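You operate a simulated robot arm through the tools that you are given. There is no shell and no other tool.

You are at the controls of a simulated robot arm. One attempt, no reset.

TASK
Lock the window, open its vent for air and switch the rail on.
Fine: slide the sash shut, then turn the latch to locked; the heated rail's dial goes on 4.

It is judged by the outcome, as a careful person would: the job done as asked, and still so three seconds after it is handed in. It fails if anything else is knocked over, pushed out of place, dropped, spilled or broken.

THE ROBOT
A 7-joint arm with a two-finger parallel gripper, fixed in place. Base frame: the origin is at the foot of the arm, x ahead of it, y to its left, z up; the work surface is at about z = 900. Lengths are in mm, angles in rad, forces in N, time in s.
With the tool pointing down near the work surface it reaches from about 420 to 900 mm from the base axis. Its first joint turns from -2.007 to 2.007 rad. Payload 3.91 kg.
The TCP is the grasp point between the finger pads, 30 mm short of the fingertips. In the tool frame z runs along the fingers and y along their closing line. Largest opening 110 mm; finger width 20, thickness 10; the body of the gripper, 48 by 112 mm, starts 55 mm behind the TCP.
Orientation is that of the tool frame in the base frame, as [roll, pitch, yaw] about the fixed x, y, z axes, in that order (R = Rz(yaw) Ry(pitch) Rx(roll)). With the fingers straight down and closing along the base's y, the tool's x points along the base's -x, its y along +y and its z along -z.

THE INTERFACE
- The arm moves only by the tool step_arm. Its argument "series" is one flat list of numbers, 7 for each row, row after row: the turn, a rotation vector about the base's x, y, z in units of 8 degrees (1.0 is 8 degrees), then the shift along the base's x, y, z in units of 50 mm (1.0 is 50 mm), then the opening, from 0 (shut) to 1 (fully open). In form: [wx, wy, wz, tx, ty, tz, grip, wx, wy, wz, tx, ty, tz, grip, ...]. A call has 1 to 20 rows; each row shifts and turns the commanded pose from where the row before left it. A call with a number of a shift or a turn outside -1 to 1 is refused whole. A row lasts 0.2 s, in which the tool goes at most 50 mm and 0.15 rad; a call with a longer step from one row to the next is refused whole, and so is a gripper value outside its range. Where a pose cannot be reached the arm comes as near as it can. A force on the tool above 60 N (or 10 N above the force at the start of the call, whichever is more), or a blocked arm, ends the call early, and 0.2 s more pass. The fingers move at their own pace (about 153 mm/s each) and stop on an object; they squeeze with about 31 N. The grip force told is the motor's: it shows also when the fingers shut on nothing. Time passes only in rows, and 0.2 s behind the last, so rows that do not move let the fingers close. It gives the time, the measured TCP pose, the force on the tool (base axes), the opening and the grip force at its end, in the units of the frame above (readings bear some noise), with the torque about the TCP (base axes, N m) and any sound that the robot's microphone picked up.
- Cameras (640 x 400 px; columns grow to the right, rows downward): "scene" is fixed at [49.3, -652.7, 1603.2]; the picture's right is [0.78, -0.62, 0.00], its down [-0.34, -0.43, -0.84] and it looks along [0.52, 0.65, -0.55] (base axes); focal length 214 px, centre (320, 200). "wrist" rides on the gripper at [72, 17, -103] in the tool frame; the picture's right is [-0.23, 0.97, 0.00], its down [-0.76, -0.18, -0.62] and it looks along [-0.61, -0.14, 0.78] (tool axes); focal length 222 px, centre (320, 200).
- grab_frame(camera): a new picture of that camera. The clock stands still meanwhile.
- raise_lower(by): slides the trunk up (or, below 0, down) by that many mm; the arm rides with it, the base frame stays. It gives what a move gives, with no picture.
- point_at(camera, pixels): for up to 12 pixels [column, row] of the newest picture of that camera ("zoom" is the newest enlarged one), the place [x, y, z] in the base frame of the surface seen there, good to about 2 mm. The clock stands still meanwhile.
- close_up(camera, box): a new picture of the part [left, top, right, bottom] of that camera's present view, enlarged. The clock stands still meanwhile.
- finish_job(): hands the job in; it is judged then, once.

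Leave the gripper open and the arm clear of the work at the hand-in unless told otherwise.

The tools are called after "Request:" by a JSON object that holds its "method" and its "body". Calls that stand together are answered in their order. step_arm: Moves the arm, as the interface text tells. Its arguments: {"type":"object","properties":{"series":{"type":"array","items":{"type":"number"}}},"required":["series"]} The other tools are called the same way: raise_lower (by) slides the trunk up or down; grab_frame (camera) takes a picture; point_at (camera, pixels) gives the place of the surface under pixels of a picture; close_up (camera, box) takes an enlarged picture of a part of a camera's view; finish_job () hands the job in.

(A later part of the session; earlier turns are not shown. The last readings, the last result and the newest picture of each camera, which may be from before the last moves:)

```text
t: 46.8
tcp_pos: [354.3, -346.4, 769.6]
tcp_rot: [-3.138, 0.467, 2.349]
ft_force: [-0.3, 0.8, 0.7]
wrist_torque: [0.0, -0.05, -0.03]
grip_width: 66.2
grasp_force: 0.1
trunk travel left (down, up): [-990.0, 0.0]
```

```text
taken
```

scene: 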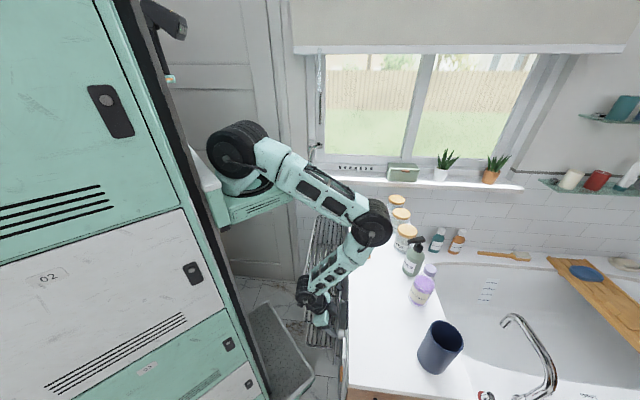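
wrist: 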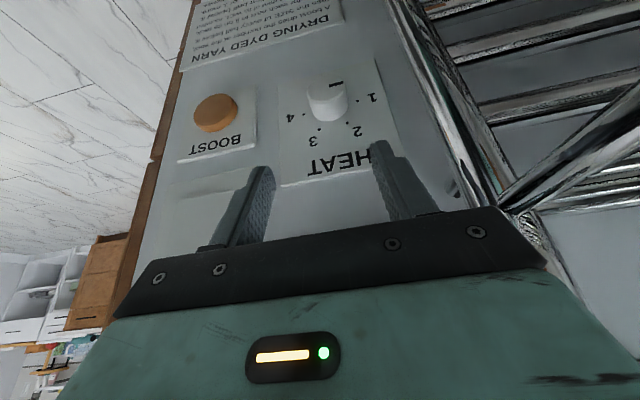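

The dial with its four dots is clear now, with pointer on 1. The measured pose is about 20 mm off the command, so I'll wait one row and read it again, and look closer at the dial meanwhile.

Request:
{"method": "step_arm", "body": {"series": [0, 0, 0, 0, 0, 0, 0.6, 0, 0, 0, 0, 0, 0, 0.6]}}

Request:
{"method": "close_up", "body": {"camera": "wrist", "box": [280, 50, 400, 185]}}

Request:
{"method": "close_up", "body": {"camera": "wrist", "box": [170, 0, 350, 80]}}

```text
t: 47.4
tcp_pos: [353.5, -345.1, 770.1]
tcp_rot: [-3.138, 0.467, 2.351]
ft_force: [-0.2, -0.3, -0.1]
wrist_torque: [0.03, 0.0, -0.01]
grip_width: 65.9
grasp_force: 0.0
trunk travel left (down, up): [-990.0, 0.0]
```

```text
2.96 times, centred on (340, 118) of wrist
```

zoom: 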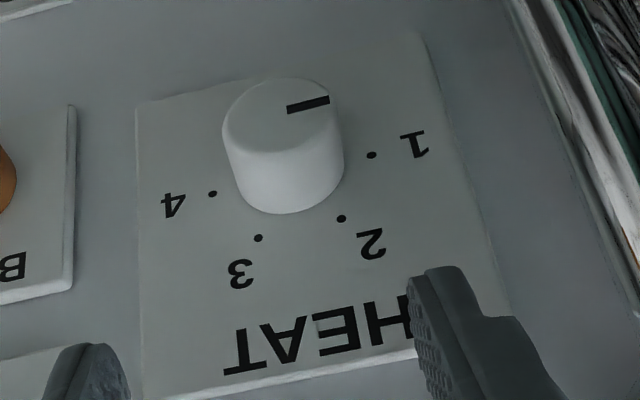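

```text
3.56 times, centred on (260, 40) of wrist
```

zoom: 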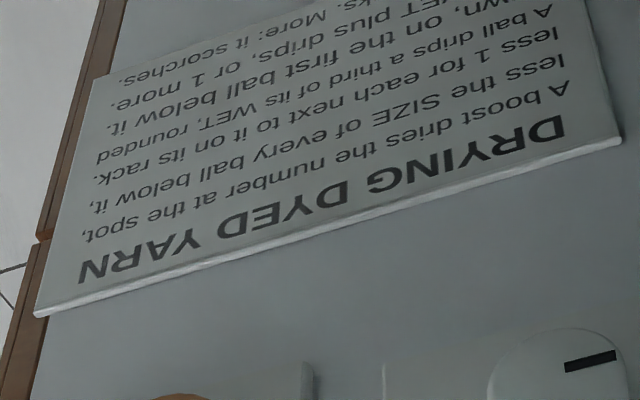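

The small sign is about drying yarn and has nothing to do with this job. The arm is near a limit with the trunk this high, so I'll lift the tool 110 mm, lower the trunk 190 mm, and then tilt more toward the panel.

Request:
{"method": "step_arm", "body": {"series": [0, 0, 0, -0.07, 0.07, 0.75, 0.6, 0, 0, 0, -0.07, 0.07, 0.75, 0.6, 0, 0, 0, -0.07, 0.07, 0.75, 0.6]}}

Request:
{"method": "raise_lower", "body": {"by": -190}}

Request:
{"method": "grab_frame", "body": {"camera": "scene"}}

Request:
{"method": "grab_frame", "body": {"camera": "wrist"}}

```text
t: 48.2
tcp_pos: [333.9, -318.1, 870.2]
tcp_rot: [3.14, 0.433, 2.359]
ft_force: [-0.1, -0.8, -1.2]
wrist_torque: [-0.03, -0.02, 0.0]
grip_width: 65.9
grasp_force: 0.1
trunk travel left (down, up): [-990.0, 0.0]
```

```text
t: 50.3
tcp_pos: [333.2, -318.4, 680.2]
tcp_rot: [-3.141, 0.437, 2.357]
ft_force: [0.1, -0.8, -0.7]
wrist_torque: [-0.01, 0.0, 0.01]
grip_width: 66.0
grasp_force: 0.0
trunk travel left (down, up): [-800.0, 190.0]
```

```text
taken
```

scene: 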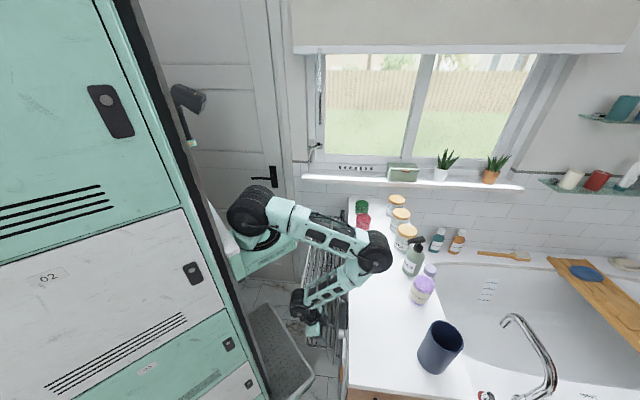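

```text
taken
```

wrist: 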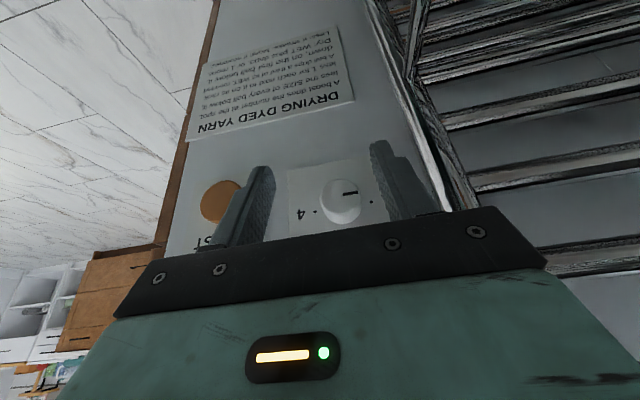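

The knob is now between the open fingers in view at (341,200). I'll check how high the elbow is over the counter before tilting.

Request:
{"method": "point_at", "body": {"camera": "scene", "pixels": [[375, 250], [380, 265], [362, 275], [345, 235], [310, 300], [313, 325], [270, 250], [300, 215]]}}

Request:
{"method": "point_at", "body": {"camera": "wrist", "pixels": [[341, 200], [352, 193], [372, 202], [317, 212], [325, 175], [440, 150], [220, 205]]}}

```text
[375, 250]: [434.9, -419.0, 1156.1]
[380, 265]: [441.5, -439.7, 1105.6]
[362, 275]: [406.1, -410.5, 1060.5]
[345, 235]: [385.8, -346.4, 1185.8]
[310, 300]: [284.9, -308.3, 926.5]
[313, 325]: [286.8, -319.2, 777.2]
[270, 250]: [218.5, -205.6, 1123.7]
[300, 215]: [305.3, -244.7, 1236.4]
```

```text
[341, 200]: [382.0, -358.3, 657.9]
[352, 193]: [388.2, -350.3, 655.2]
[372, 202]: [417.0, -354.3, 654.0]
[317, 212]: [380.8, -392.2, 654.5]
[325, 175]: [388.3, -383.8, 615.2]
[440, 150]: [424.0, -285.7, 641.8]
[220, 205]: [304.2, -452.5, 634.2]
```

The elbow is about 150 mm above the counter, fine. The knob centre is at b≈17.5, z≈654.5 with its face at a≈523.5. I'll tilt another 20° toward the panel and centre on the knob.

Request:
{"method": "step_arm", "body": {"series": [-0.589, -0.589, 0, 0.033, 0.033, 0.1, 0.6, -0.589, -0.589, 0, 0.033, 0.033, 0.1, 0.6, -0.589, -0.589, 0, 0.033, 0.033, 0.1, 0.6, 0, 0, 0, 0, 0, 0, 0.6]}}

Request:
{"method": "grab_frame", "body": {"camera": "wrist"}}

Request:
{"method": "grab_frame", "body": {"camera": "scene"}}

```text
t: 51.3
tcp_pos: [346.1, -323.8, 699.9]
tcp_rot: [-3.139, 0.809, 2.357]
ft_force: [-0.7, -0.6, -0.1]
wrist_torque: [0.02, 0.0, 0.0]
grip_width: 65.8
grasp_force: 0.0
trunk travel left (down, up): [-800.0, 190.0]
```

```text
taken
```

wrist: 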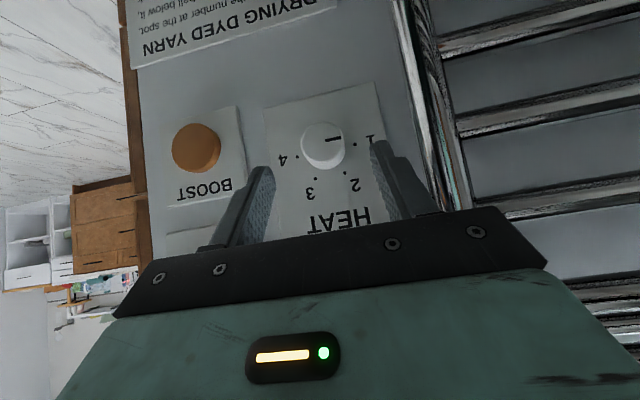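

```text
taken
```

scene: 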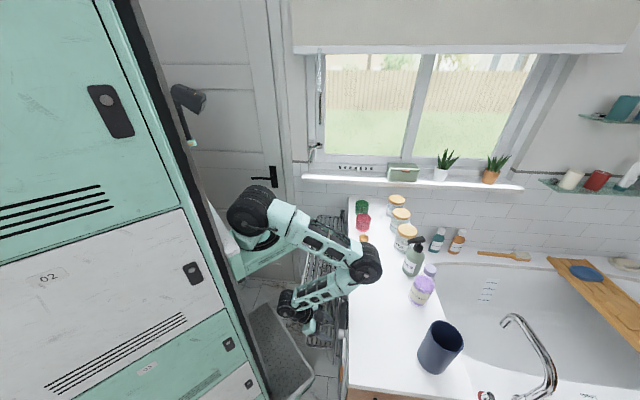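

The tool is now tilted 46° and holding at a≈474. The straighter I face the knob, the easier the twist, so I'll try another 15° of tilt and see if the arm can hold it.

Request:
{"method": "step_arm", "body": {"series": [-0.6629, -0.6629, 0, 0, 0, 0, 0.6, -0.6629, -0.6629, 0, 0, 0, 0, 0.6, 0, 0, 0, 0, 0, 0, 0.6]}}

Request:
{"method": "grab_frame", "body": {"camera": "wrist"}}

Request:
{"method": "grab_frame", "body": {"camera": "scene"}}

```text
t: 51.9
tcp_pos: [379.2, -349.4, 721.5]
tcp_rot: [3.133, 1.05, 2.352]
ft_force: [-9.5, 3.9, -0.2]
wrist_torque: [-0.07, 0.14, -0.5]
grip_width: 68.5
grasp_force: 2.2
trunk travel left (down, up): [-800.0, 190.0]
stopped in row 2: the force on the tool passed its limit at 90 N (the readings are from after the stop); the commanded pose is now the measured one
```

```text
taken
```

wrist: 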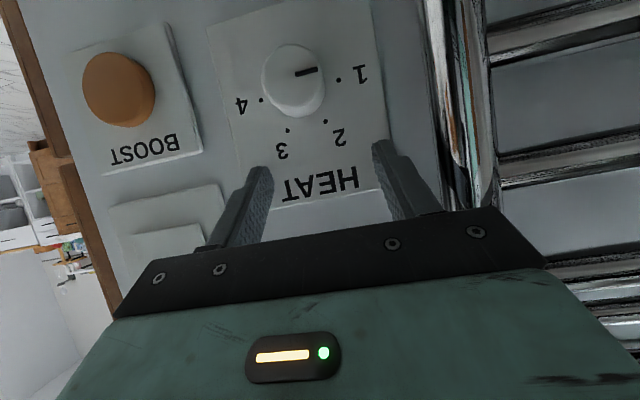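

```text
taken
```

scene: 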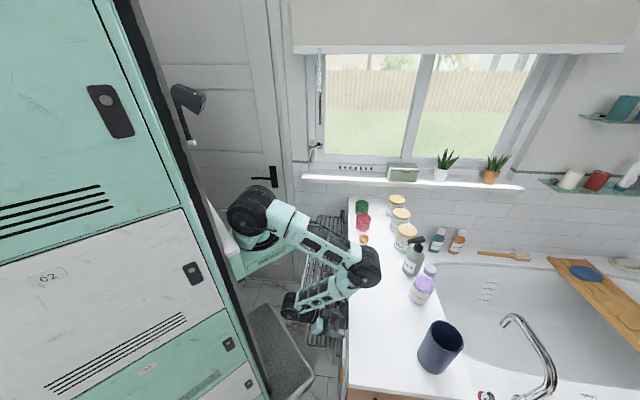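

That touched: the arm couldn't pull its wrist in further, so the tilt pushed the fingertips against the panel plate, and the stop caught it. The dial is still on 1 and everything looks in place. I'll tilt back and withdraw 20 mm from the panel.

Request:
{"method": "step_arm", "body": {"series": [0, 0, 0, -0.1, 0.1, 0, 0.6, 0.6629, 0.6629, 0, -0.1, 0.1, 0, 0.6, 0.6629, 0.6629, 0, -0.1, 0.1, 0, 0.6, 0, 0, 0, 0, 0, 0, 0.6]}}

Request:
{"method": "grab_frame", "body": {"camera": "wrist"}}

Request:
{"method": "grab_frame", "body": {"camera": "scene"}}

```text
t: 52.9
tcp_pos: [366.2, -333.1, 720.8]
tcp_rot: [3.129, 0.792, 2.353]
ft_force: [0.8, -0.6, 0.1]
wrist_torque: [0.04, -0.03, 0.04]
grip_width: 66.0
grasp_force: 0.1
trunk travel left (down, up): [-800.0, 190.0]
```

```text
taken
```

wrist: 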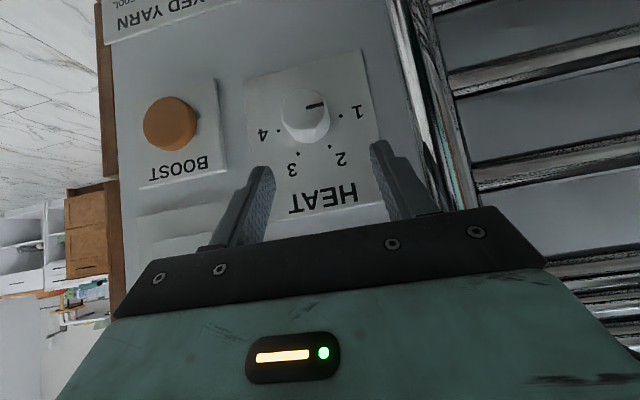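

```text
taken
```

scene: 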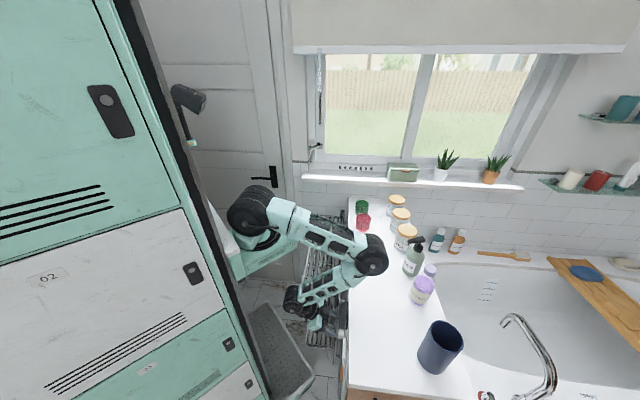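

The tool is free again at a=494, z=721 with 45° tilt, and the dial is untouched on 1. I'll line up with the knob's centre and start in along the tool axis, stopping short to check.

Request:
{"method": "step_arm", "body": {"series": [0, 0, 0, -0.163, -0.007, -0.44, 0.6, 0, 0, 0, 0.191, -0.191, -0.27, 0.6, 0, 0, 0, 0, 0, 0, 0.6]}}

Request:
{"method": "grab_frame", "body": {"camera": "wrist"}}

```text
t: 53.6
tcp_pos: [367.9, -342.4, 685.5]
tcp_rot: [3.129, 0.792, 2.354]
ft_force: [-0.7, 0.7, -0.1]
wrist_torque: [-0.01, -0.01, 0.01]
grip_width: 65.6
grasp_force: 0.0
trunk travel left (down, up): [-800.0, 190.0]
```

```text
taken
```

wrist: 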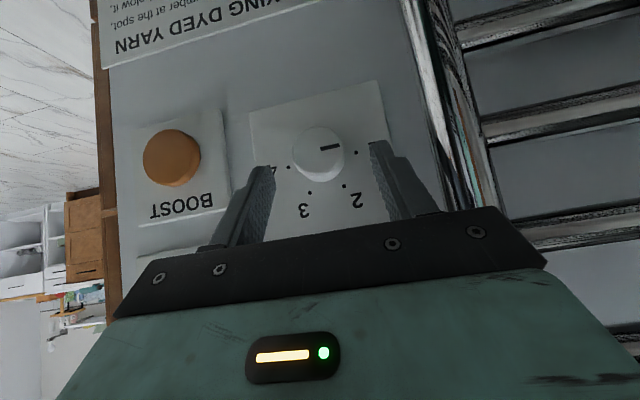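

The fingers straddle the knob's line properly: a=502, b=18, z=685. I'll go in the last 19 mm along the tool axis and then close gently on the knob.

Request:
{"method": "step_arm", "body": {"series": [0, 0, 0, 0.096, -0.096, -0.135, 0.6, 0, 0, 0, 0.096, -0.096, -0.135, 0.6, 0, 0, 0, 0, 0, 0, 0.6]}}

Request:
{"method": "grab_frame", "body": {"camera": "wrist"}}

Request:
{"method": "close_up", "body": {"camera": "wrist", "box": [230, 90, 430, 220]}}

```text
t: 54.5
tcp_pos: [377.4, -350.9, 670.4]
tcp_rot: [3.129, 0.79, 2.352]
ft_force: [0.3, 0.4, -0.1]
wrist_torque: [0.0, 0.0, 0.01]
grip_width: 65.9
grasp_force: 0.1
trunk travel left (down, up): [-800.0, 190.0]
```

```text
taken
```

wrist: 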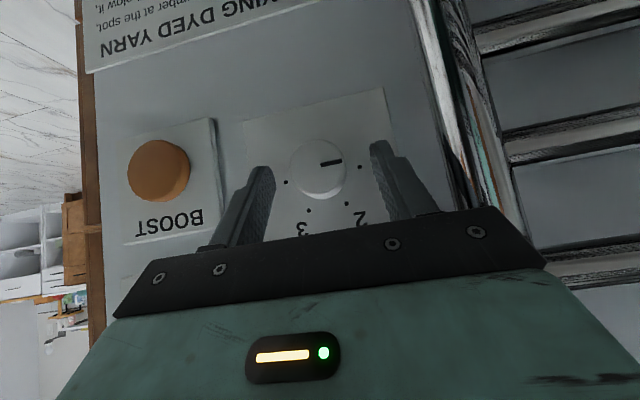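

```text
3.08 times, centred on (330, 155) of wrist
```

zoom: 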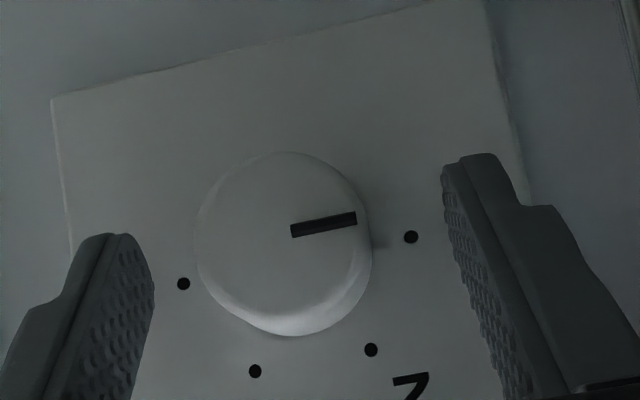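

The fingertips reach past the knob's centre on both sides, clear of the plate. I'll close on it.

Request:
{"method": "step_arm", "body": {"series": [0, 0, 0, 0, 0, 0, 0.25, 0, 0, 0, 0, 0, 0, 0, 0, 0, 0, 0, 0, 0, 0]}}

Request:
{"method": "close_up", "body": {"camera": "wrist", "box": [230, 90, 430, 220]}}

```text
t: 55.2
tcp_pos: [376.2, -352.9, 670.0]
tcp_rot: [3.132, 0.79, 2.354]
ft_force: [-5.3, -7.2, -2.8]
wrist_torque: [-0.09, 0.08, -0.84]
grip_width: 35.8
grasp_force: 45.3
trunk travel left (down, up): [-800.0, 190.0]
```

```text
3.08 times, centred on (330, 155) of wrist
```

zoom: 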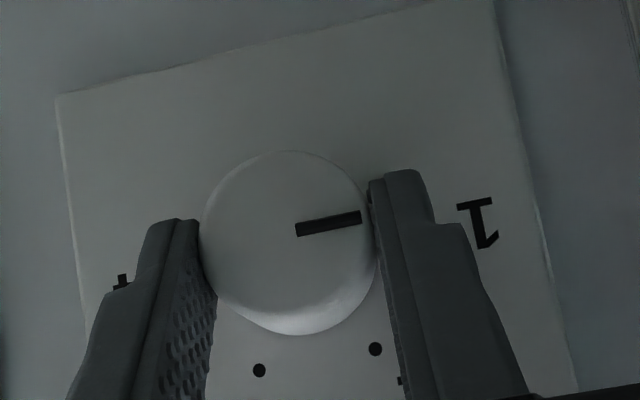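

The fingers hold the knob at 35.8 mm and the pointer is still on 1. I'll turn 30° clockwise about the knob's axis and check that the knob follows.

Request:
{"method": "step_arm", "body": {"series": [0.6629, -0.6629, 0, -0.0286, -0.0286, -0.0026, 0, 0.6629, -0.6629, 0, -0.0281, -0.0281, -0.008, 0, 0.6629, -0.6629, 0, -0.0272, -0.0272, -0.013, 0, 0.6629, -0.6629, 0, -0.0257, -0.0257, -0.018, 0]}}

Request:
{"method": "grab_frame", "body": {"camera": "wrist"}}

Request:
{"method": "grab_frame", "body": {"camera": "scene"}}

```text
t: 56.2
tcp_pos: [370.9, -358.2, 669.3]
tcp_rot: [2.444, 0.659, 1.886]
ft_force: [-8.0, 1.8, -8.1]
wrist_torque: [0.03, 0.2, -1.22]
grip_width: 35.7
grasp_force: 45.3
trunk travel left (down, up): [-800.0, 190.0]
```

```text
taken
```

wrist: 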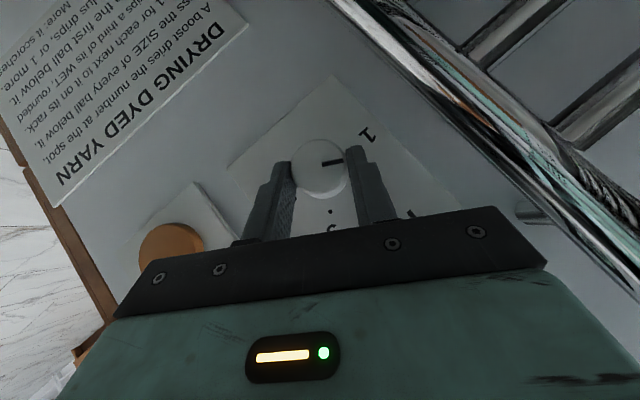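

```text
taken
```

scene: 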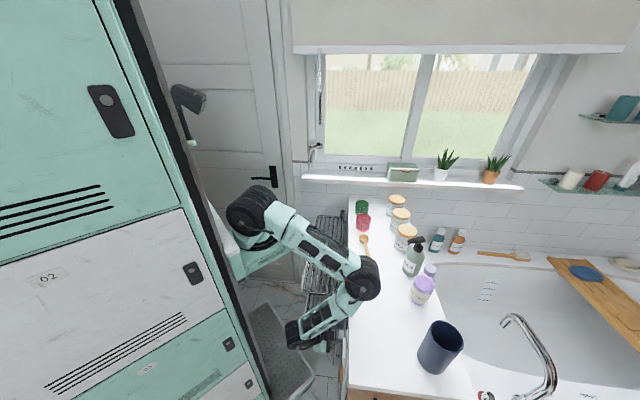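

The knob followed: the pointer kept its place between the fingers while the plate turned in the picture. The gripper body stays about 40 mm off the BOOST button. I'll turn another 30°.

Request:
{"method": "step_arm", "body": {"series": [0.6629, -0.6629, 0, -0.0239, -0.0239, -0.0226, 0, 0.6629, -0.6629, 0, -0.0215, -0.0215, -0.0268, 0, 0.6629, -0.6629, 0, -0.019, -0.019, -0.0304, 0, 0.6629, -0.6629, 0, -0.016, -0.016, -0.0338, 0]}}

Request:
{"method": "grab_frame", "body": {"camera": "wrist"}}

Request:
{"method": "grab_frame", "body": {"camera": "scene"}}

```text
t: 57.2
tcp_pos: [367.2, -362.1, 662.2]
tcp_rot: [1.95, 0.357, 1.641]
ft_force: [-21.1, 23.9, -14.8]
wrist_torque: [0.94, 1.26, 0.54]
grip_width: 35.7
grasp_force: 45.1
trunk travel left (down, up): [-800.0, 190.0]
```

```text
taken
```

wrist: 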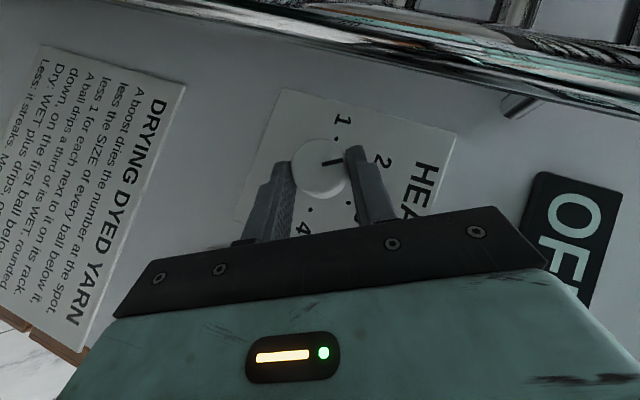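

```text
taken
```

scene: 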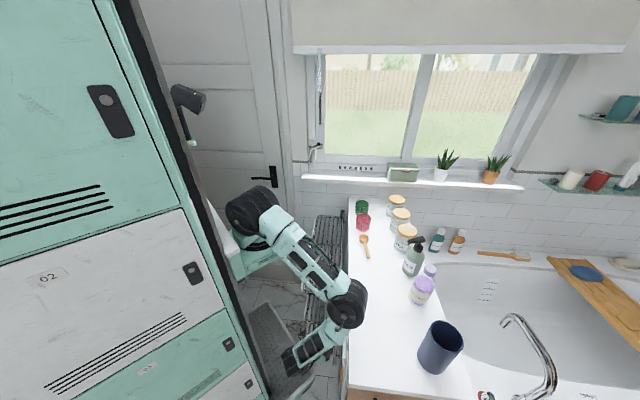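

The pointer is now at about 2. There's around 32 N pushing outward, and the elbow has come lower, so I'll check its height before going on.

Request:
{"method": "point_at", "body": {"camera": "scene", "pixels": [[350, 303], [345, 322], [362, 300], [335, 340], [300, 360], [320, 345]]}}

Request:
{"method": "close_up", "body": {"camera": "wrist", "box": [240, 80, 470, 230]}}

```text
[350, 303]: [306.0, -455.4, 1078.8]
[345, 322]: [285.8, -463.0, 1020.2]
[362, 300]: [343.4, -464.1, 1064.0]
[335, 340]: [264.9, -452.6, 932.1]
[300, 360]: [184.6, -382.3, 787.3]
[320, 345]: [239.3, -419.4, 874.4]
```

```text
2.67 times, centred on (355, 155) of wrist
```

zoom: 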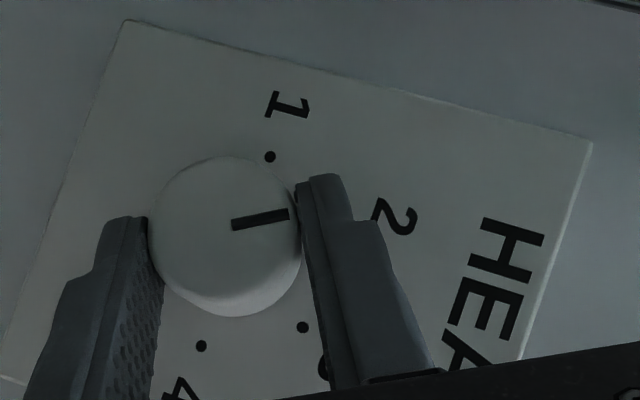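

The pointer is about 5° short of 2 and the elbow still has 100 mm over the counter, so I'll stop this turn here. I'll release, back out along the tool axis, and swing the tool back upright for a second grip.

Request:
{"method": "step_arm", "body": {"series": [0, 0, 0, 0, 0, 0, 0.6, 0, 0, 0, 0, 0, 0, 0.6, 0, 0, 0, -0.373, 0.027, 0.141, 0.6, 0, 0, 0, -0.373, 0.027, 0.141, 0.6]}}

Request:
{"method": "grab_frame", "body": {"camera": "wrist"}}

```text
t: 58.2
tcp_pos: [330.7, -360.0, 674.9]
tcp_rot: [1.947, 0.361, 1.635]
ft_force: [0.1, -0.1, 0.6]
wrist_torque: [0.02, 0.01, -0.01]
grip_width: 66.3
grasp_force: 0.0
trunk travel left (down, up): [-800.0, 190.0]
```

```text
taken
```

wrist: 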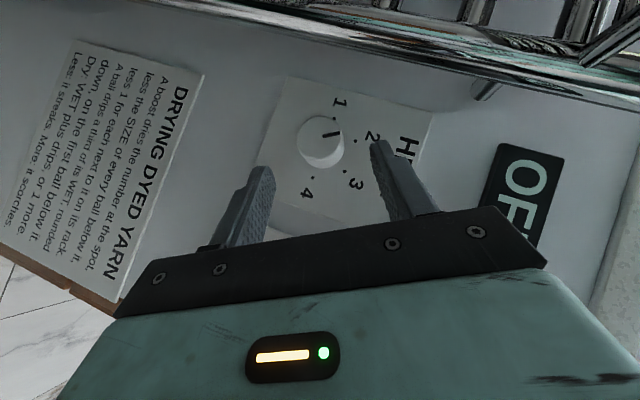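

The dial now shows near 2 with the fingers clear. I'll swing the tool back to the upright approach, 40 mm off the grip point.

Request:
{"method": "close_up", "body": {"camera": "wrist", "box": [260, 70, 420, 220]}}

Request:
{"method": "step_arm", "body": {"series": [-0.6629, 0.6629, 0, 0.0672, 0.0672, 0.055, 0.6, -0.6629, 0.6629, 0, 0.0672, 0.0672, 0.055, 0.6, -0.6629, 0.6629, 0, 0.0672, 0.0672, 0.055, 0.6, -0.6629, 0.6629, 0, 0.0672, 0.0672, 0.055, 0.6, -0.6629, 0.6629, 0, 0.0672, 0.0672, 0.055, 0.6, -0.6629, 0.6629, 0, 0.0672, 0.0672, 0.055, 0.6, -0.6629, 0.6629, 0, 0.0672, 0.0672, 0.055, 0.6, -0.6629, 0.6629, 0, 0.0672, 0.0672, 0.055, 0.6, 0, 0, 0, 0, 0, 0, 0.6]}}

Request:
{"method": "grab_frame", "body": {"camera": "wrist"}}

```text
2.67 times, centred on (340, 145) of wrist
```

zoom: 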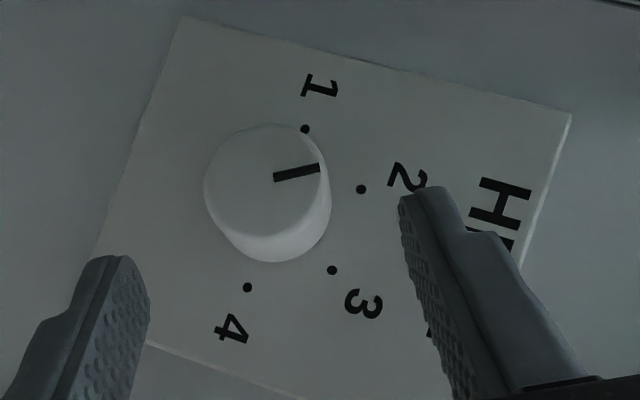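

```text
t: 60.2
tcp_pos: [357.3, -332.6, 699.8]
tcp_rot: [3.132, 0.791, 2.354]
ft_force: [-0.2, 0.8, 0.2]
wrist_torque: [0.02, -0.01, 0.01]
grip_width: 65.7
grasp_force: 0.1
trunk travel left (down, up): [-800.0, 190.0]
```

```text
taken
```

wrist: 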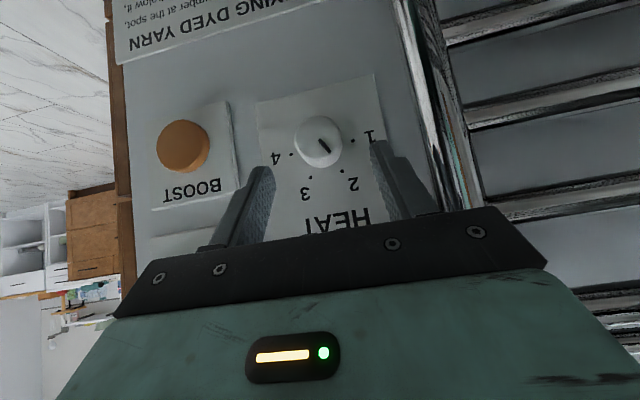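

The tool is back at a=488, b=17.5, z=700. I'll read the pointer's angle exactly.

Request:
{"method": "close_up", "body": {"camera": "wrist", "box": [260, 80, 390, 200]}}

Request:
{"method": "point_at", "body": {"camera": "wrist", "pixels": [[321, 141], [327, 150], [353, 144], [344, 168], [308, 178], [291, 156], [319, 139]]}}

```text
3.33 times, centred on (325, 140) of wrist
```

zoom: 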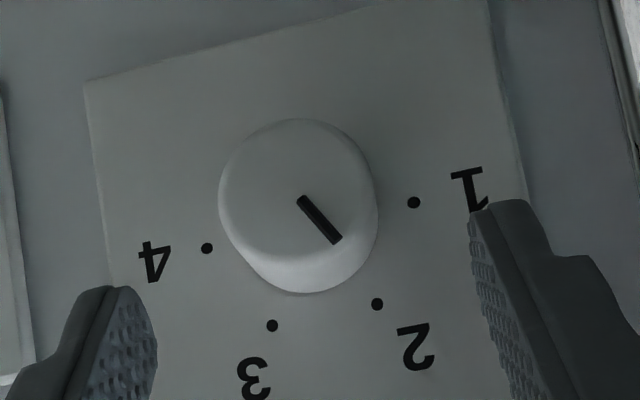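

```text
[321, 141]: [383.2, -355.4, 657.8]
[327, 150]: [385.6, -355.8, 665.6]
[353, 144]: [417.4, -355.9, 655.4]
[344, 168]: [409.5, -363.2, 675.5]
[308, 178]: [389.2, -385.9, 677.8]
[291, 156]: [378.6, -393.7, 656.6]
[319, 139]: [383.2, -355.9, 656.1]
```

The pointer is at -31°, practically on 2. I'll go in again, grip, and turn another 60°, in the same way, to reach 3.

Request:
{"method": "step_arm", "body": {"series": [0, 0, 0, 0.196, -0.196, -0.288, 0.6, 0, 0, 0, 0.193, -0.2, -0.288, 0.6, 0, 0, 0, 0, 0, 0, 0.6, 0, 0, 0, 0, 0, 0, 0.25, 0, 0, 0, 0, 0, 0, 0, 0, 0, 0, 0, 0, 0, 0]}}

Request:
{"method": "close_up", "body": {"camera": "wrist", "box": [230, 90, 430, 220]}}

```text
t: 61.6
tcp_pos: [376.8, -353.7, 669.4]
tcp_rot: [3.13, 0.79, 2.353]
ft_force: [-0.3, -1.1, -3.1]
wrist_torque: [-0.03, 0.01, -0.32]
grip_width: 35.3
grasp_force: 44.9
trunk travel left (down, up): [-800.0, 190.0]
```

```text
3.08 times, centred on (330, 155) of wrist
```

zoom: 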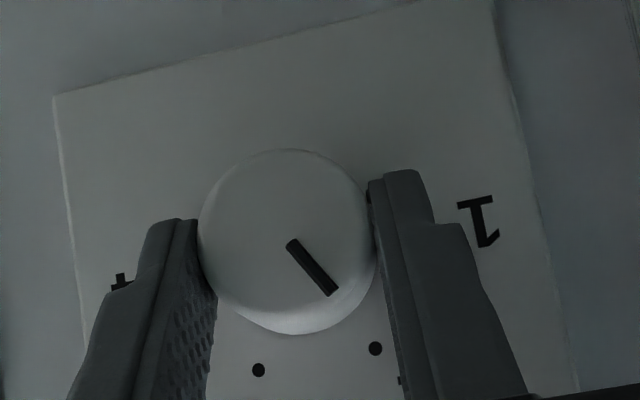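

The knob is gripped again. I'll turn it 60° clockwise in one go, easing very slightly off the panel in the second half.

Request:
{"method": "step_arm", "body": {"series": [0.6718, -0.6718, 0, -0.0286, -0.0286, -0.0026, 0, 0.6718, -0.6718, 0, -0.0281, -0.0281, -0.008, 0, 0.6718, -0.6718, 0, -0.0272, -0.0272, -0.013, 0, 0.6718, -0.6718, 0, -0.0257, -0.0257, -0.018, 0, 0.6718, -0.6718, 0, -0.0309, -0.0169, -0.0226, 0, 0.6718, -0.6718, 0, -0.0285, -0.0145, -0.0268, 0, 0.6718, -0.6718, 0, -0.026, -0.012, -0.0304, 0, 0.6718, -0.6718, 0, -0.023, -0.009, -0.0338, 0]}}

Request:
{"method": "grab_frame", "body": {"camera": "wrist"}}

```text
t: 63.5
tcp_pos: [368.1, -362.4, 662.5]
tcp_rot: [1.935, 0.354, 1.629]
ft_force: [23.4, -22.3, -27.1]
wrist_torque: [-0.3, 0.25, -0.84]
grip_width: 35.2
grasp_force: 45.2
trunk travel left (down, up): [-800.0, 190.0]
```

```text
taken
```

wrist: 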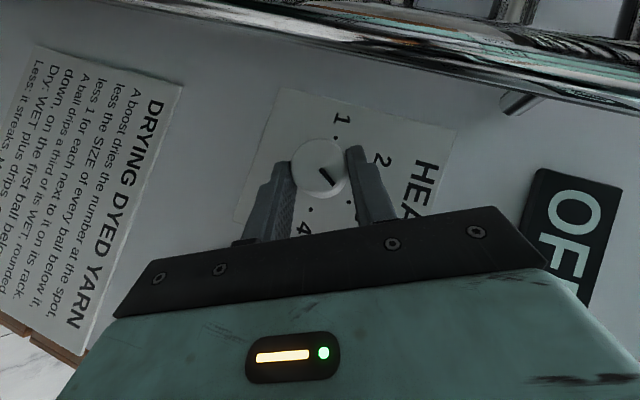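

The pointer is now toward 3. I'll release, back out and swing back for the third grip.

Request:
{"method": "step_arm", "body": {"series": [0, 0, 0, 0, 0, 0, 0.6, 0, 0, 0, 0, 0, 0, 0.6, 0, 0, 0, -0.373, 0.027, 0.141, 0.6, 0, 0, 0, -0.373, 0.027, 0.141, 0.6, -0.6718, 0.6718, 0, 0.0672, 0.0672, 0.055, 0.6, -0.6718, 0.6718, 0, 0.0672, 0.0672, 0.055, 0.6, -0.6718, 0.6718, 0, 0.0672, 0.0672, 0.055, 0.6, -0.6718, 0.6718, 0, 0.0672, 0.0672, 0.055, 0.6, -0.6718, 0.6718, 0, 0.0672, 0.0672, 0.055, 0.6, -0.6718, 0.6718, 0, 0.0672, 0.0672, 0.055, 0.6, -0.6718, 0.6718, 0, 0.0672, 0.0672, 0.055, 0.6, -0.6718, 0.6718, 0, 0.0672, 0.0672, 0.055, 0.6, 0, 0, 0, 0, 0, 0, 0.6]}}

Request:
{"method": "grab_frame", "body": {"camera": "wrist"}}

Request:
{"method": "close_up", "body": {"camera": "wrist", "box": [260, 80, 390, 200]}}

```text
t: 66.2
tcp_pos: [356.4, -330.6, 699.3]
tcp_rot: [3.132, 0.792, 2.354]
ft_force: [0.6, 0.4, 0.3]
wrist_torque: [-0.02, 0.01, 0.03]
grip_width: 65.9
grasp_force: 0.1
trunk travel left (down, up): [-800.0, 190.0]
```

```text
taken
```

wrist: 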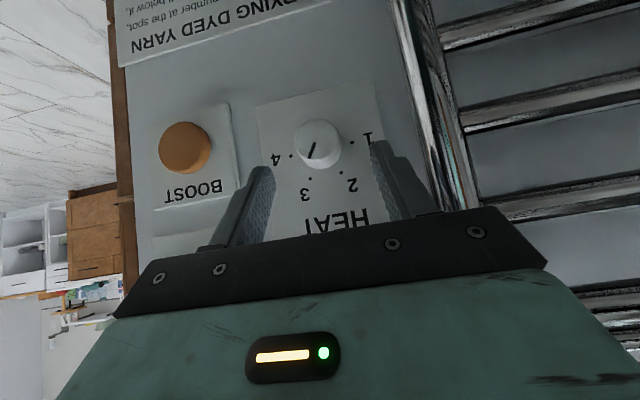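

```text
3.33 times, centred on (325, 140) of wrist
```

zoom: 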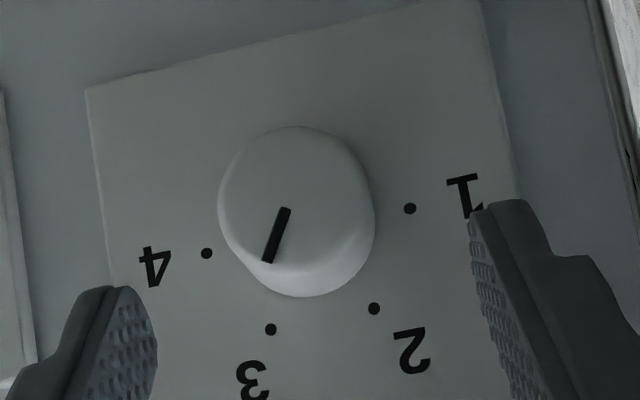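

The pointer reads +29°, on 3. One more grip and a 61° turn will bring it to 4. I'll go in and grip.

Request:
{"method": "step_arm", "body": {"series": [0, 0, 0, 0.203, -0.217, -0.288, 0.6, 0, 0, 0, 0.203, -0.217, -0.288, 0.6, 0, 0, 0, 0, 0, 0, 0.6, 0, 0, 0, 0, 0, 0, 0.25, 0, 0, 0, 0, 0, 0, 0, 0, 0, 0, 0, 0, 0, 0]}}

Request:
{"method": "close_up", "body": {"camera": "wrist", "box": [230, 90, 430, 220]}}

```text
t: 67.7
tcp_pos: [376.9, -353.7, 670.5]
tcp_rot: [3.13, 0.791, 2.352]
ft_force: [-5.5, -8.0, -3.8]
wrist_torque: [0.02, 0.21, -0.64]
grip_width: 35.1
grasp_force: 45.1
trunk travel left (down, up): [-800.0, 190.0]
```

```text
3.08 times, centred on (330, 155) of wrist
```

zoom: 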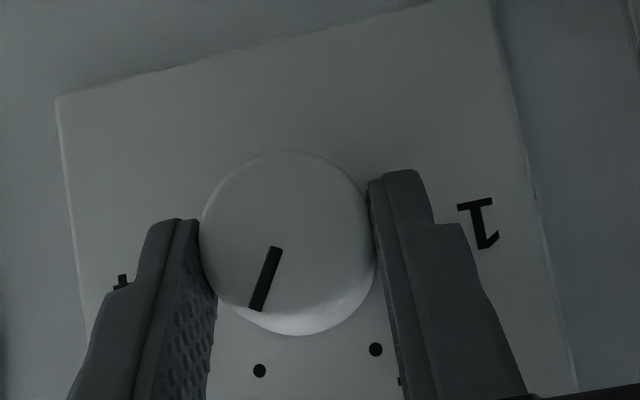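

The knob is gripped with the pointer on 3. I'll turn 61.6° clockwise to 4.

Request:
{"method": "step_arm", "body": {"series": [0.6806, -0.6806, 0, -0.0286, -0.0286, -0.0026, 0, 0.6806, -0.6806, 0, -0.0281, -0.0281, -0.008, 0, 0.6806, -0.6806, 0, -0.0272, -0.0272, -0.013, 0, 0.6806, -0.6806, 0, -0.0257, -0.0257, -0.018, 0, 0.6806, -0.6806, 0, -0.0274, -0.0204, -0.0226, 0, 0.6806, -0.6806, 0, -0.025, -0.018, -0.0268, 0, 0.6806, -0.6806, 0, -0.0225, -0.0155, -0.0304, 0, 0.6806, -0.6806, 0, -0.0195, -0.0125, -0.0338, 0, 0, 0, 0, 0, 0, 0, 0]}}

Request:
{"method": "close_up", "body": {"camera": "wrist", "box": [240, 80, 470, 230]}}

```text
t: 69.7
tcp_pos: [366.7, -362.0, 661.9]
tcp_rot: [1.925, 0.343, 1.626]
ft_force: [4.7, -10.4, -14.7]
wrist_torque: [-0.13, 0.44, -0.96]
grip_width: 35.1
grasp_force: 44.7
trunk travel left (down, up): [-800.0, 190.0]
```

```text
2.67 times, centred on (355, 155) of wrist
```

zoom: 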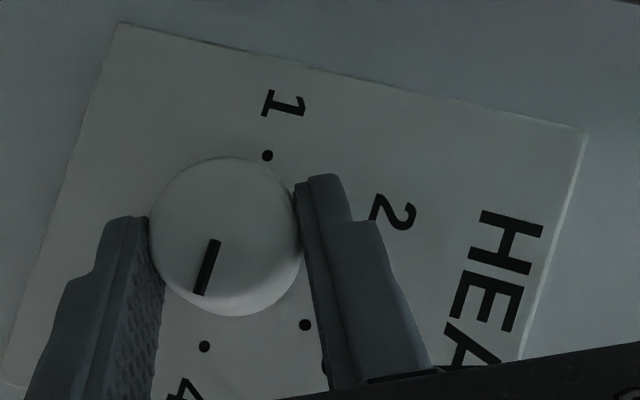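

The pointer is pointing at the 4 dot, within about 2°. I'll release, back out and check the dial and the display.

Request:
{"method": "step_arm", "body": {"series": [0, 0, 0, 0, 0, 0, 0.6, 0, 0, 0, 0, 0, 0, 0.6, 0, 0, 0, -0.373, 0.027, 0.141, 0.6, 0, 0, 0, -0.373, 0.027, 0.141, 0.6, 0, 0, 0, 0, 0, 0, 0.6]}}

Request:
{"method": "grab_frame", "body": {"camera": "wrist"}}

Request:
{"method": "close_up", "body": {"camera": "wrist", "box": [260, 60, 420, 220]}}

```text
t: 70.8
tcp_pos: [327.0, -356.9, 676.7]
tcp_rot: [1.925, 0.342, 1.627]
ft_force: [-0.9, 0.5, 0.6]
wrist_torque: [0.01, 0.0, -0.01]
grip_width: 66.1
grasp_force: 0.0
trunk travel left (down, up): [-800.0, 190.0]
```

```text
taken
```

wrist: 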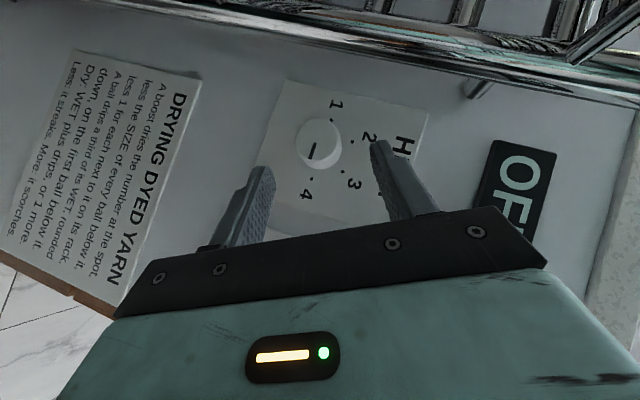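

```text
2.50 times, centred on (340, 140) of wrist
```

zoom: 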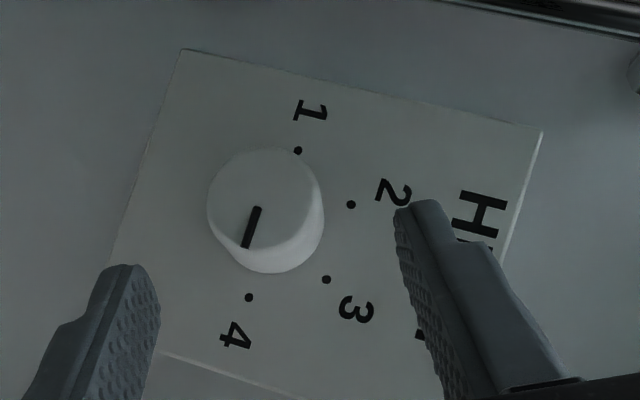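

The dial is on 4 (89°), but the display still says OFF. So the rail itself must be switched by the white rocker, whose upper end is out. I'll close the fingers and bring the tool upright in front of the rocker's top, staying 30 mm off it.

Request:
{"method": "step_arm", "body": {"series": [-0.6806, 0.6806, 0, -0.163, -0.151, 0.432, 0.3, -0.6806, 0.6806, 0, -0.163, -0.151, 0.432, 0, -0.6806, 0.6806, 0, -0.163, -0.151, 0.432, 0, -0.6806, 0.6806, 0, -0.163, -0.151, 0.432, 0, -0.6806, 0.6806, 0, -0.163, -0.151, 0.432, 0, -0.6806, 0.6806, 0, -0.163, -0.151, 0.432, 0, -0.6806, 0.6806, 0, -0.163, -0.151, 0.432, 0, -0.6806, 0.6806, 0, -0.163, -0.151, 0.432, 0, 0, 0, 0, 0, 0, 0, 0]}}

Request:
{"method": "grab_frame", "body": {"camera": "wrist"}}

Request:
{"method": "grab_frame", "body": {"camera": "scene"}}

```text
t: 72.8
tcp_pos: [262.9, -418.0, 850.2]
tcp_rot: [3.134, 0.791, 2.354]
ft_force: [-0.7, 0.0, 0.6]
wrist_torque: [0.02, 0.0, -0.02]
grip_width: 0.0
grasp_force: 31.3
trunk travel left (down, up): [-800.0, 190.0]
```

```text
taken
```

wrist: 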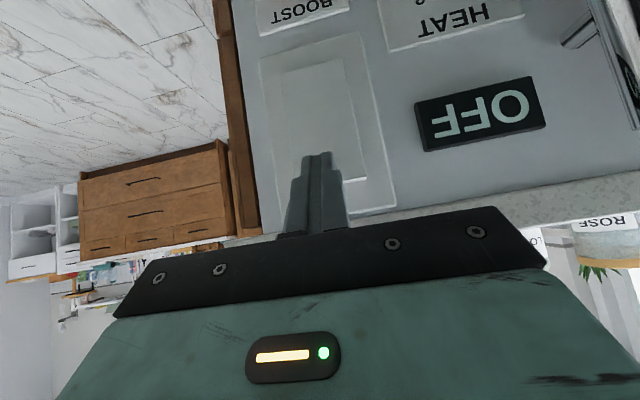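

```text
taken
```

scene: 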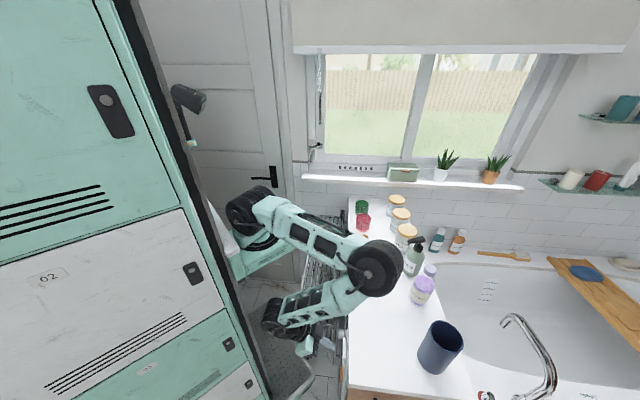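

The rocker is in view at about (325,120), upside down, and the display beside it still says OFF. I'll enlarge and measure the rocker before pressing.

Request:
{"method": "close_up", "body": {"camera": "wrist", "box": [250, 20, 410, 220]}}

Request:
{"method": "point_at", "body": {"camera": "wrist", "pixels": [[290, 80], [340, 65], [320, 100], [350, 120], [355, 160], [360, 180], [295, 140], [352, 178], [385, 180], [370, 120], [290, 180], [310, 80]]}}

```text
2.00 times, centred on (330, 120) of wrist
```

zoom: 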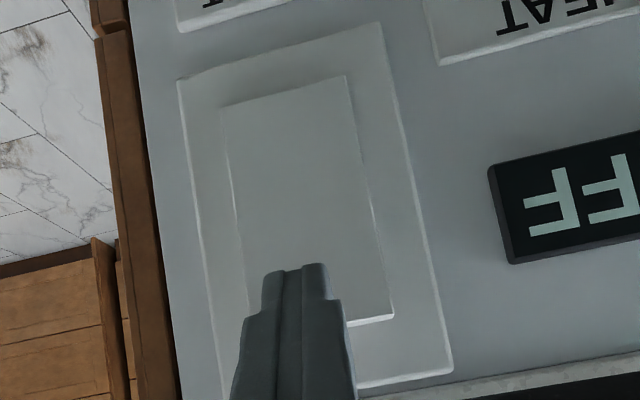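

```text
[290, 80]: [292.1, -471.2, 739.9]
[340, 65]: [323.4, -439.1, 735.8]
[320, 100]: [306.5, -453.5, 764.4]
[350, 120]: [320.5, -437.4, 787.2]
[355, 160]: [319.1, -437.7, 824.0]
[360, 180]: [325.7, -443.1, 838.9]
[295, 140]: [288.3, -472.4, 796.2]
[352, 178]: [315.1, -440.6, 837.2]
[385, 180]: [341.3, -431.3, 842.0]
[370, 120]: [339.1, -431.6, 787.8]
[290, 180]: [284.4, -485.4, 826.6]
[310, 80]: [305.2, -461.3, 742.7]
```

The rocker spans z=737–838 at b≈-106, and its top is about 5 mm further out than its bottom. I'll press in on the upper part at z≈822 with the closed fingertips in small steps, listening for a click.

Request:
{"method": "step_arm", "body": {"series": [0, 0, 0, 0.168, -0.115, -0.14, 0, 0, 0, 0, 0.168, -0.115, -0.14, 0, 0, 0, 0, 0.0707, -0.0707, 0, 0, 0, 0, 0, 0.0424, -0.0424, 0, 0, 0, 0, 0, 0.0424, -0.0424, 0, 0]}}

Request:
{"method": "grab_frame", "body": {"camera": "wrist"}}

```text
t: 74.0
tcp_pos: [287.2, -437.5, 835.8]
tcp_rot: [3.131, 0.792, 2.353]
ft_force: [0.5, -0.3, 0.1]
wrist_torque: [-0.04, -0.02, 0.0]
grip_width: 0.0
grasp_force: 30.8
trunk travel left (down, up): [-800.0, 190.0]
```

```text
taken
```

wrist: 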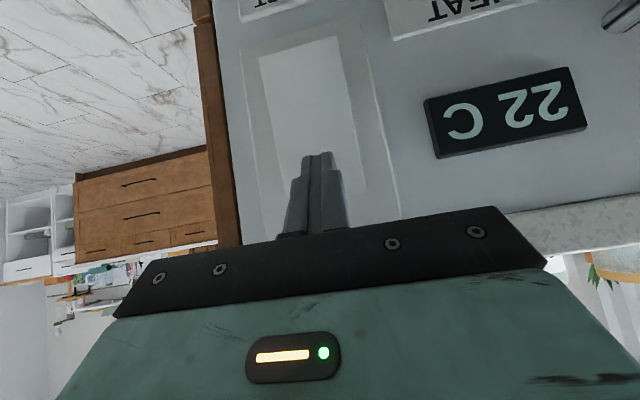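

The display changed from OFF to "22 C", so the rail is on. I'll back straight off 40 mm and inspect the whole panel.

Request:
{"method": "step_arm", "body": {"series": [0, 0, 0, -0.283, 0.283, 0, 0, 0, 0, 0, -0.283, 0.283, 0.2, 0, 0, 0, 0, 0, 0, 0.5, 0]}}

Request:
{"method": "grab_frame", "body": {"camera": "wrist"}}

Request:
{"method": "close_up", "body": {"camera": "wrist", "box": [240, 0, 560, 200]}}

```text
t: 74.8
tcp_pos: [260.2, -408.8, 872.7]
tcp_rot: [3.129, 0.791, 2.352]
ft_force: [0.0, 1.0, 0.1]
wrist_torque: [-0.01, 0.02, 0.01]
grip_width: 0.2
grasp_force: 30.9
trunk travel left (down, up): [-800.0, 190.0]
```

```text
taken
```

wrist: 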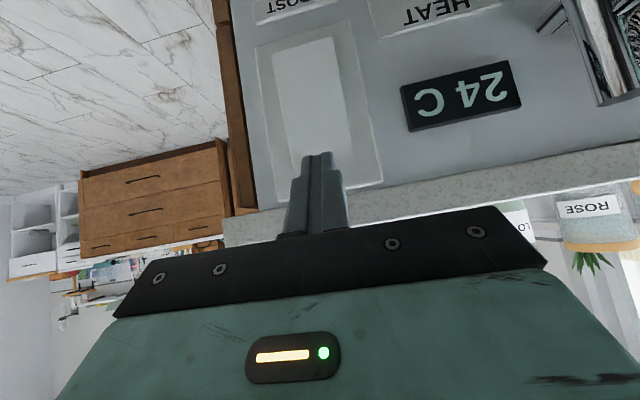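

```text
2.00 times, centred on (400, 100) of wrist
```

zoom: 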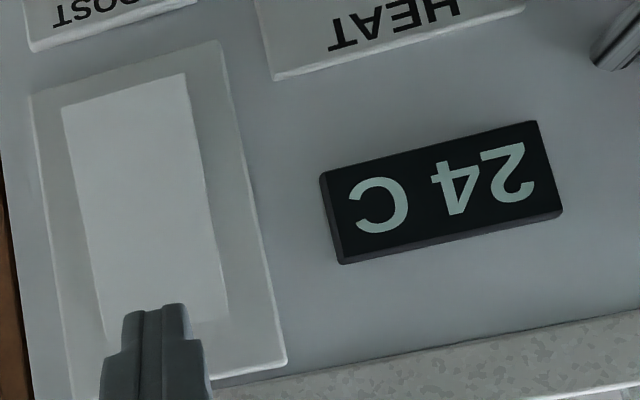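

The rail is warming (24 C now). I'll raise the trunk 190 mm to lift the whole arm straight out of the gap, then verify the dial once more.

Request:
{"method": "raise_lower", "body": {"by": 190}}

Request:
{"method": "grab_frame", "body": {"camera": "wrist"}}

Request:
{"method": "grab_frame", "body": {"camera": "scene"}}

```text
t: 76.9
tcp_pos: [260.3, -409.3, 1062.4]
tcp_rot: [3.129, 0.793, 2.352]
ft_force: [-0.2, 0.0, -0.1]
wrist_torque: [0.02, 0.0, 0.01]
grip_width: 0.0
grasp_force: 31.6
trunk travel left (down, up): [-990.0, 0.0]
```

```text
taken
```

wrist: 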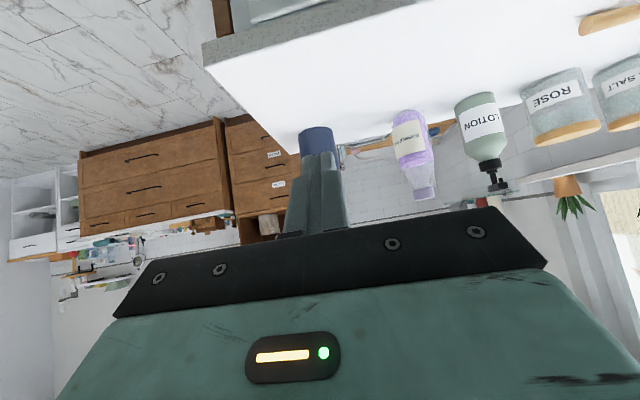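

```text
taken
```

scene: 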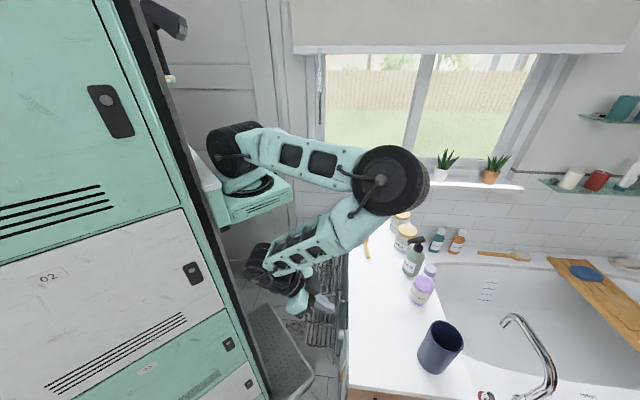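

The arm is up and clear. I'll open the fingers and tilt back down a little over the gap for a last look at dial, rocker and display.

Request:
{"method": "step_arm", "body": {"series": [0.589, 0.589, 0, 0.389, 0.389, -0.5, 0.6, 0.589, 0.589, 0, 0.389, 0.389, -0.5, 0.6, 0.589, 0.589, 0, 0.389, 0.389, -0.5, 0.6, 0, 0, 0, 0.389, 0.389, -0.5, 0.6, 0, 0, 0, 0, 0, 0, 0.6]}}

Request:
{"method": "grab_frame", "body": {"camera": "wrist"}}

Request:
{"method": "close_up", "body": {"camera": "wrist", "box": [180, 0, 400, 190]}}

Request:
{"method": "close_up", "body": {"camera": "wrist", "box": [270, 0, 380, 80]}}

```text
t: 78.1
tcp_pos: [339.9, -330.5, 964.4]
tcp_rot: [3.13, 0.44, 2.353]
ft_force: [0.4, -0.8, -0.3]
wrist_torque: [0.01, 0.0, 0.01]
grip_width: 66.1
grasp_force: 0.1
trunk travel left (down, up): [-990.0, 0.0]
```

```text
taken
```

wrist: 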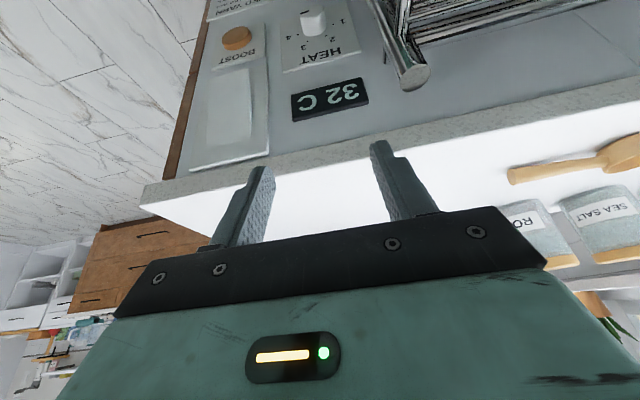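

```text
2.11 times, centred on (290, 95) of wrist
```

zoom: 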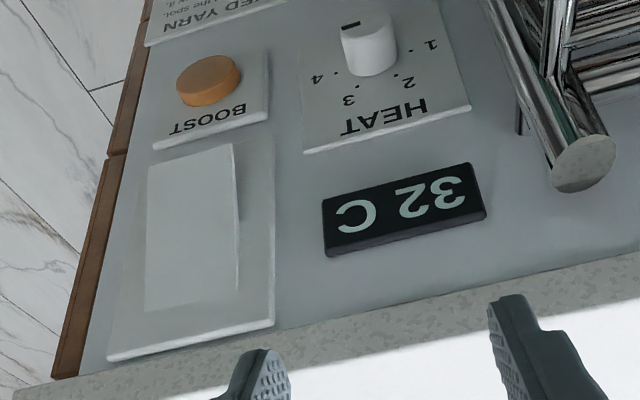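

```text
5.00 times, centred on (325, 40) of wrist
```

zoom: 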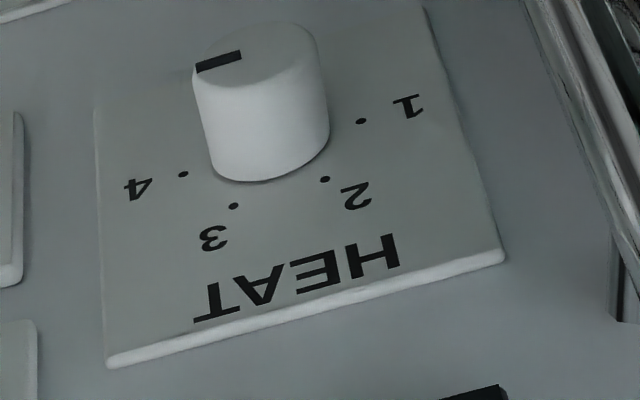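

The display reads 32 C and rising, the dial is on 4, the rocker is in and BOOST is untouched. I'll bring the arm out over the counter edge, up and back to vertical, clear of everything.

Request:
{"method": "step_arm", "body": {"series": [0, 0, 0, 0.322, -0.574, 0.3, 0.8, 0, 0, 0, 0.322, -0.574, 0.3, 0.8, 0, 0, 0, 0.322, -0.574, 0.3, 0.8, 0, 0, 0, 0, 0, 0.8, 0.8, 0, 0, 0, 0, 0, 0.8, 0.8, 0.5524, 0.5524, 0, 0, 0, 0.8, 1, 0.5524, 0.5524, 0, 0, 0, 0.8, 1, 0.5524, 0.5524, 0, 0, 0, 0.6, 1, 0.5524, 0.5524, 0, 0, 0, 0.6, 1]}}

Request:
{"method": "grab_frame", "body": {"camera": "scene"}}

```text
t: 80.1
tcp_pos: [387.6, -415.5, 1228.3]
tcp_rot: [3.134, 0.005, 2.354]
ft_force: [-0.6, -0.9, -0.1]
wrist_torque: [-0.02, -0.04, -0.02]
grip_width: 110.2
grasp_force: 0.1
trunk travel left (down, up): [-990.0, 0.0]
```

```text
taken
```

scene: 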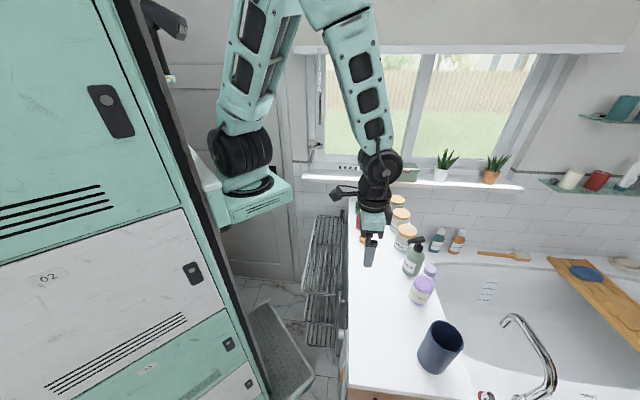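

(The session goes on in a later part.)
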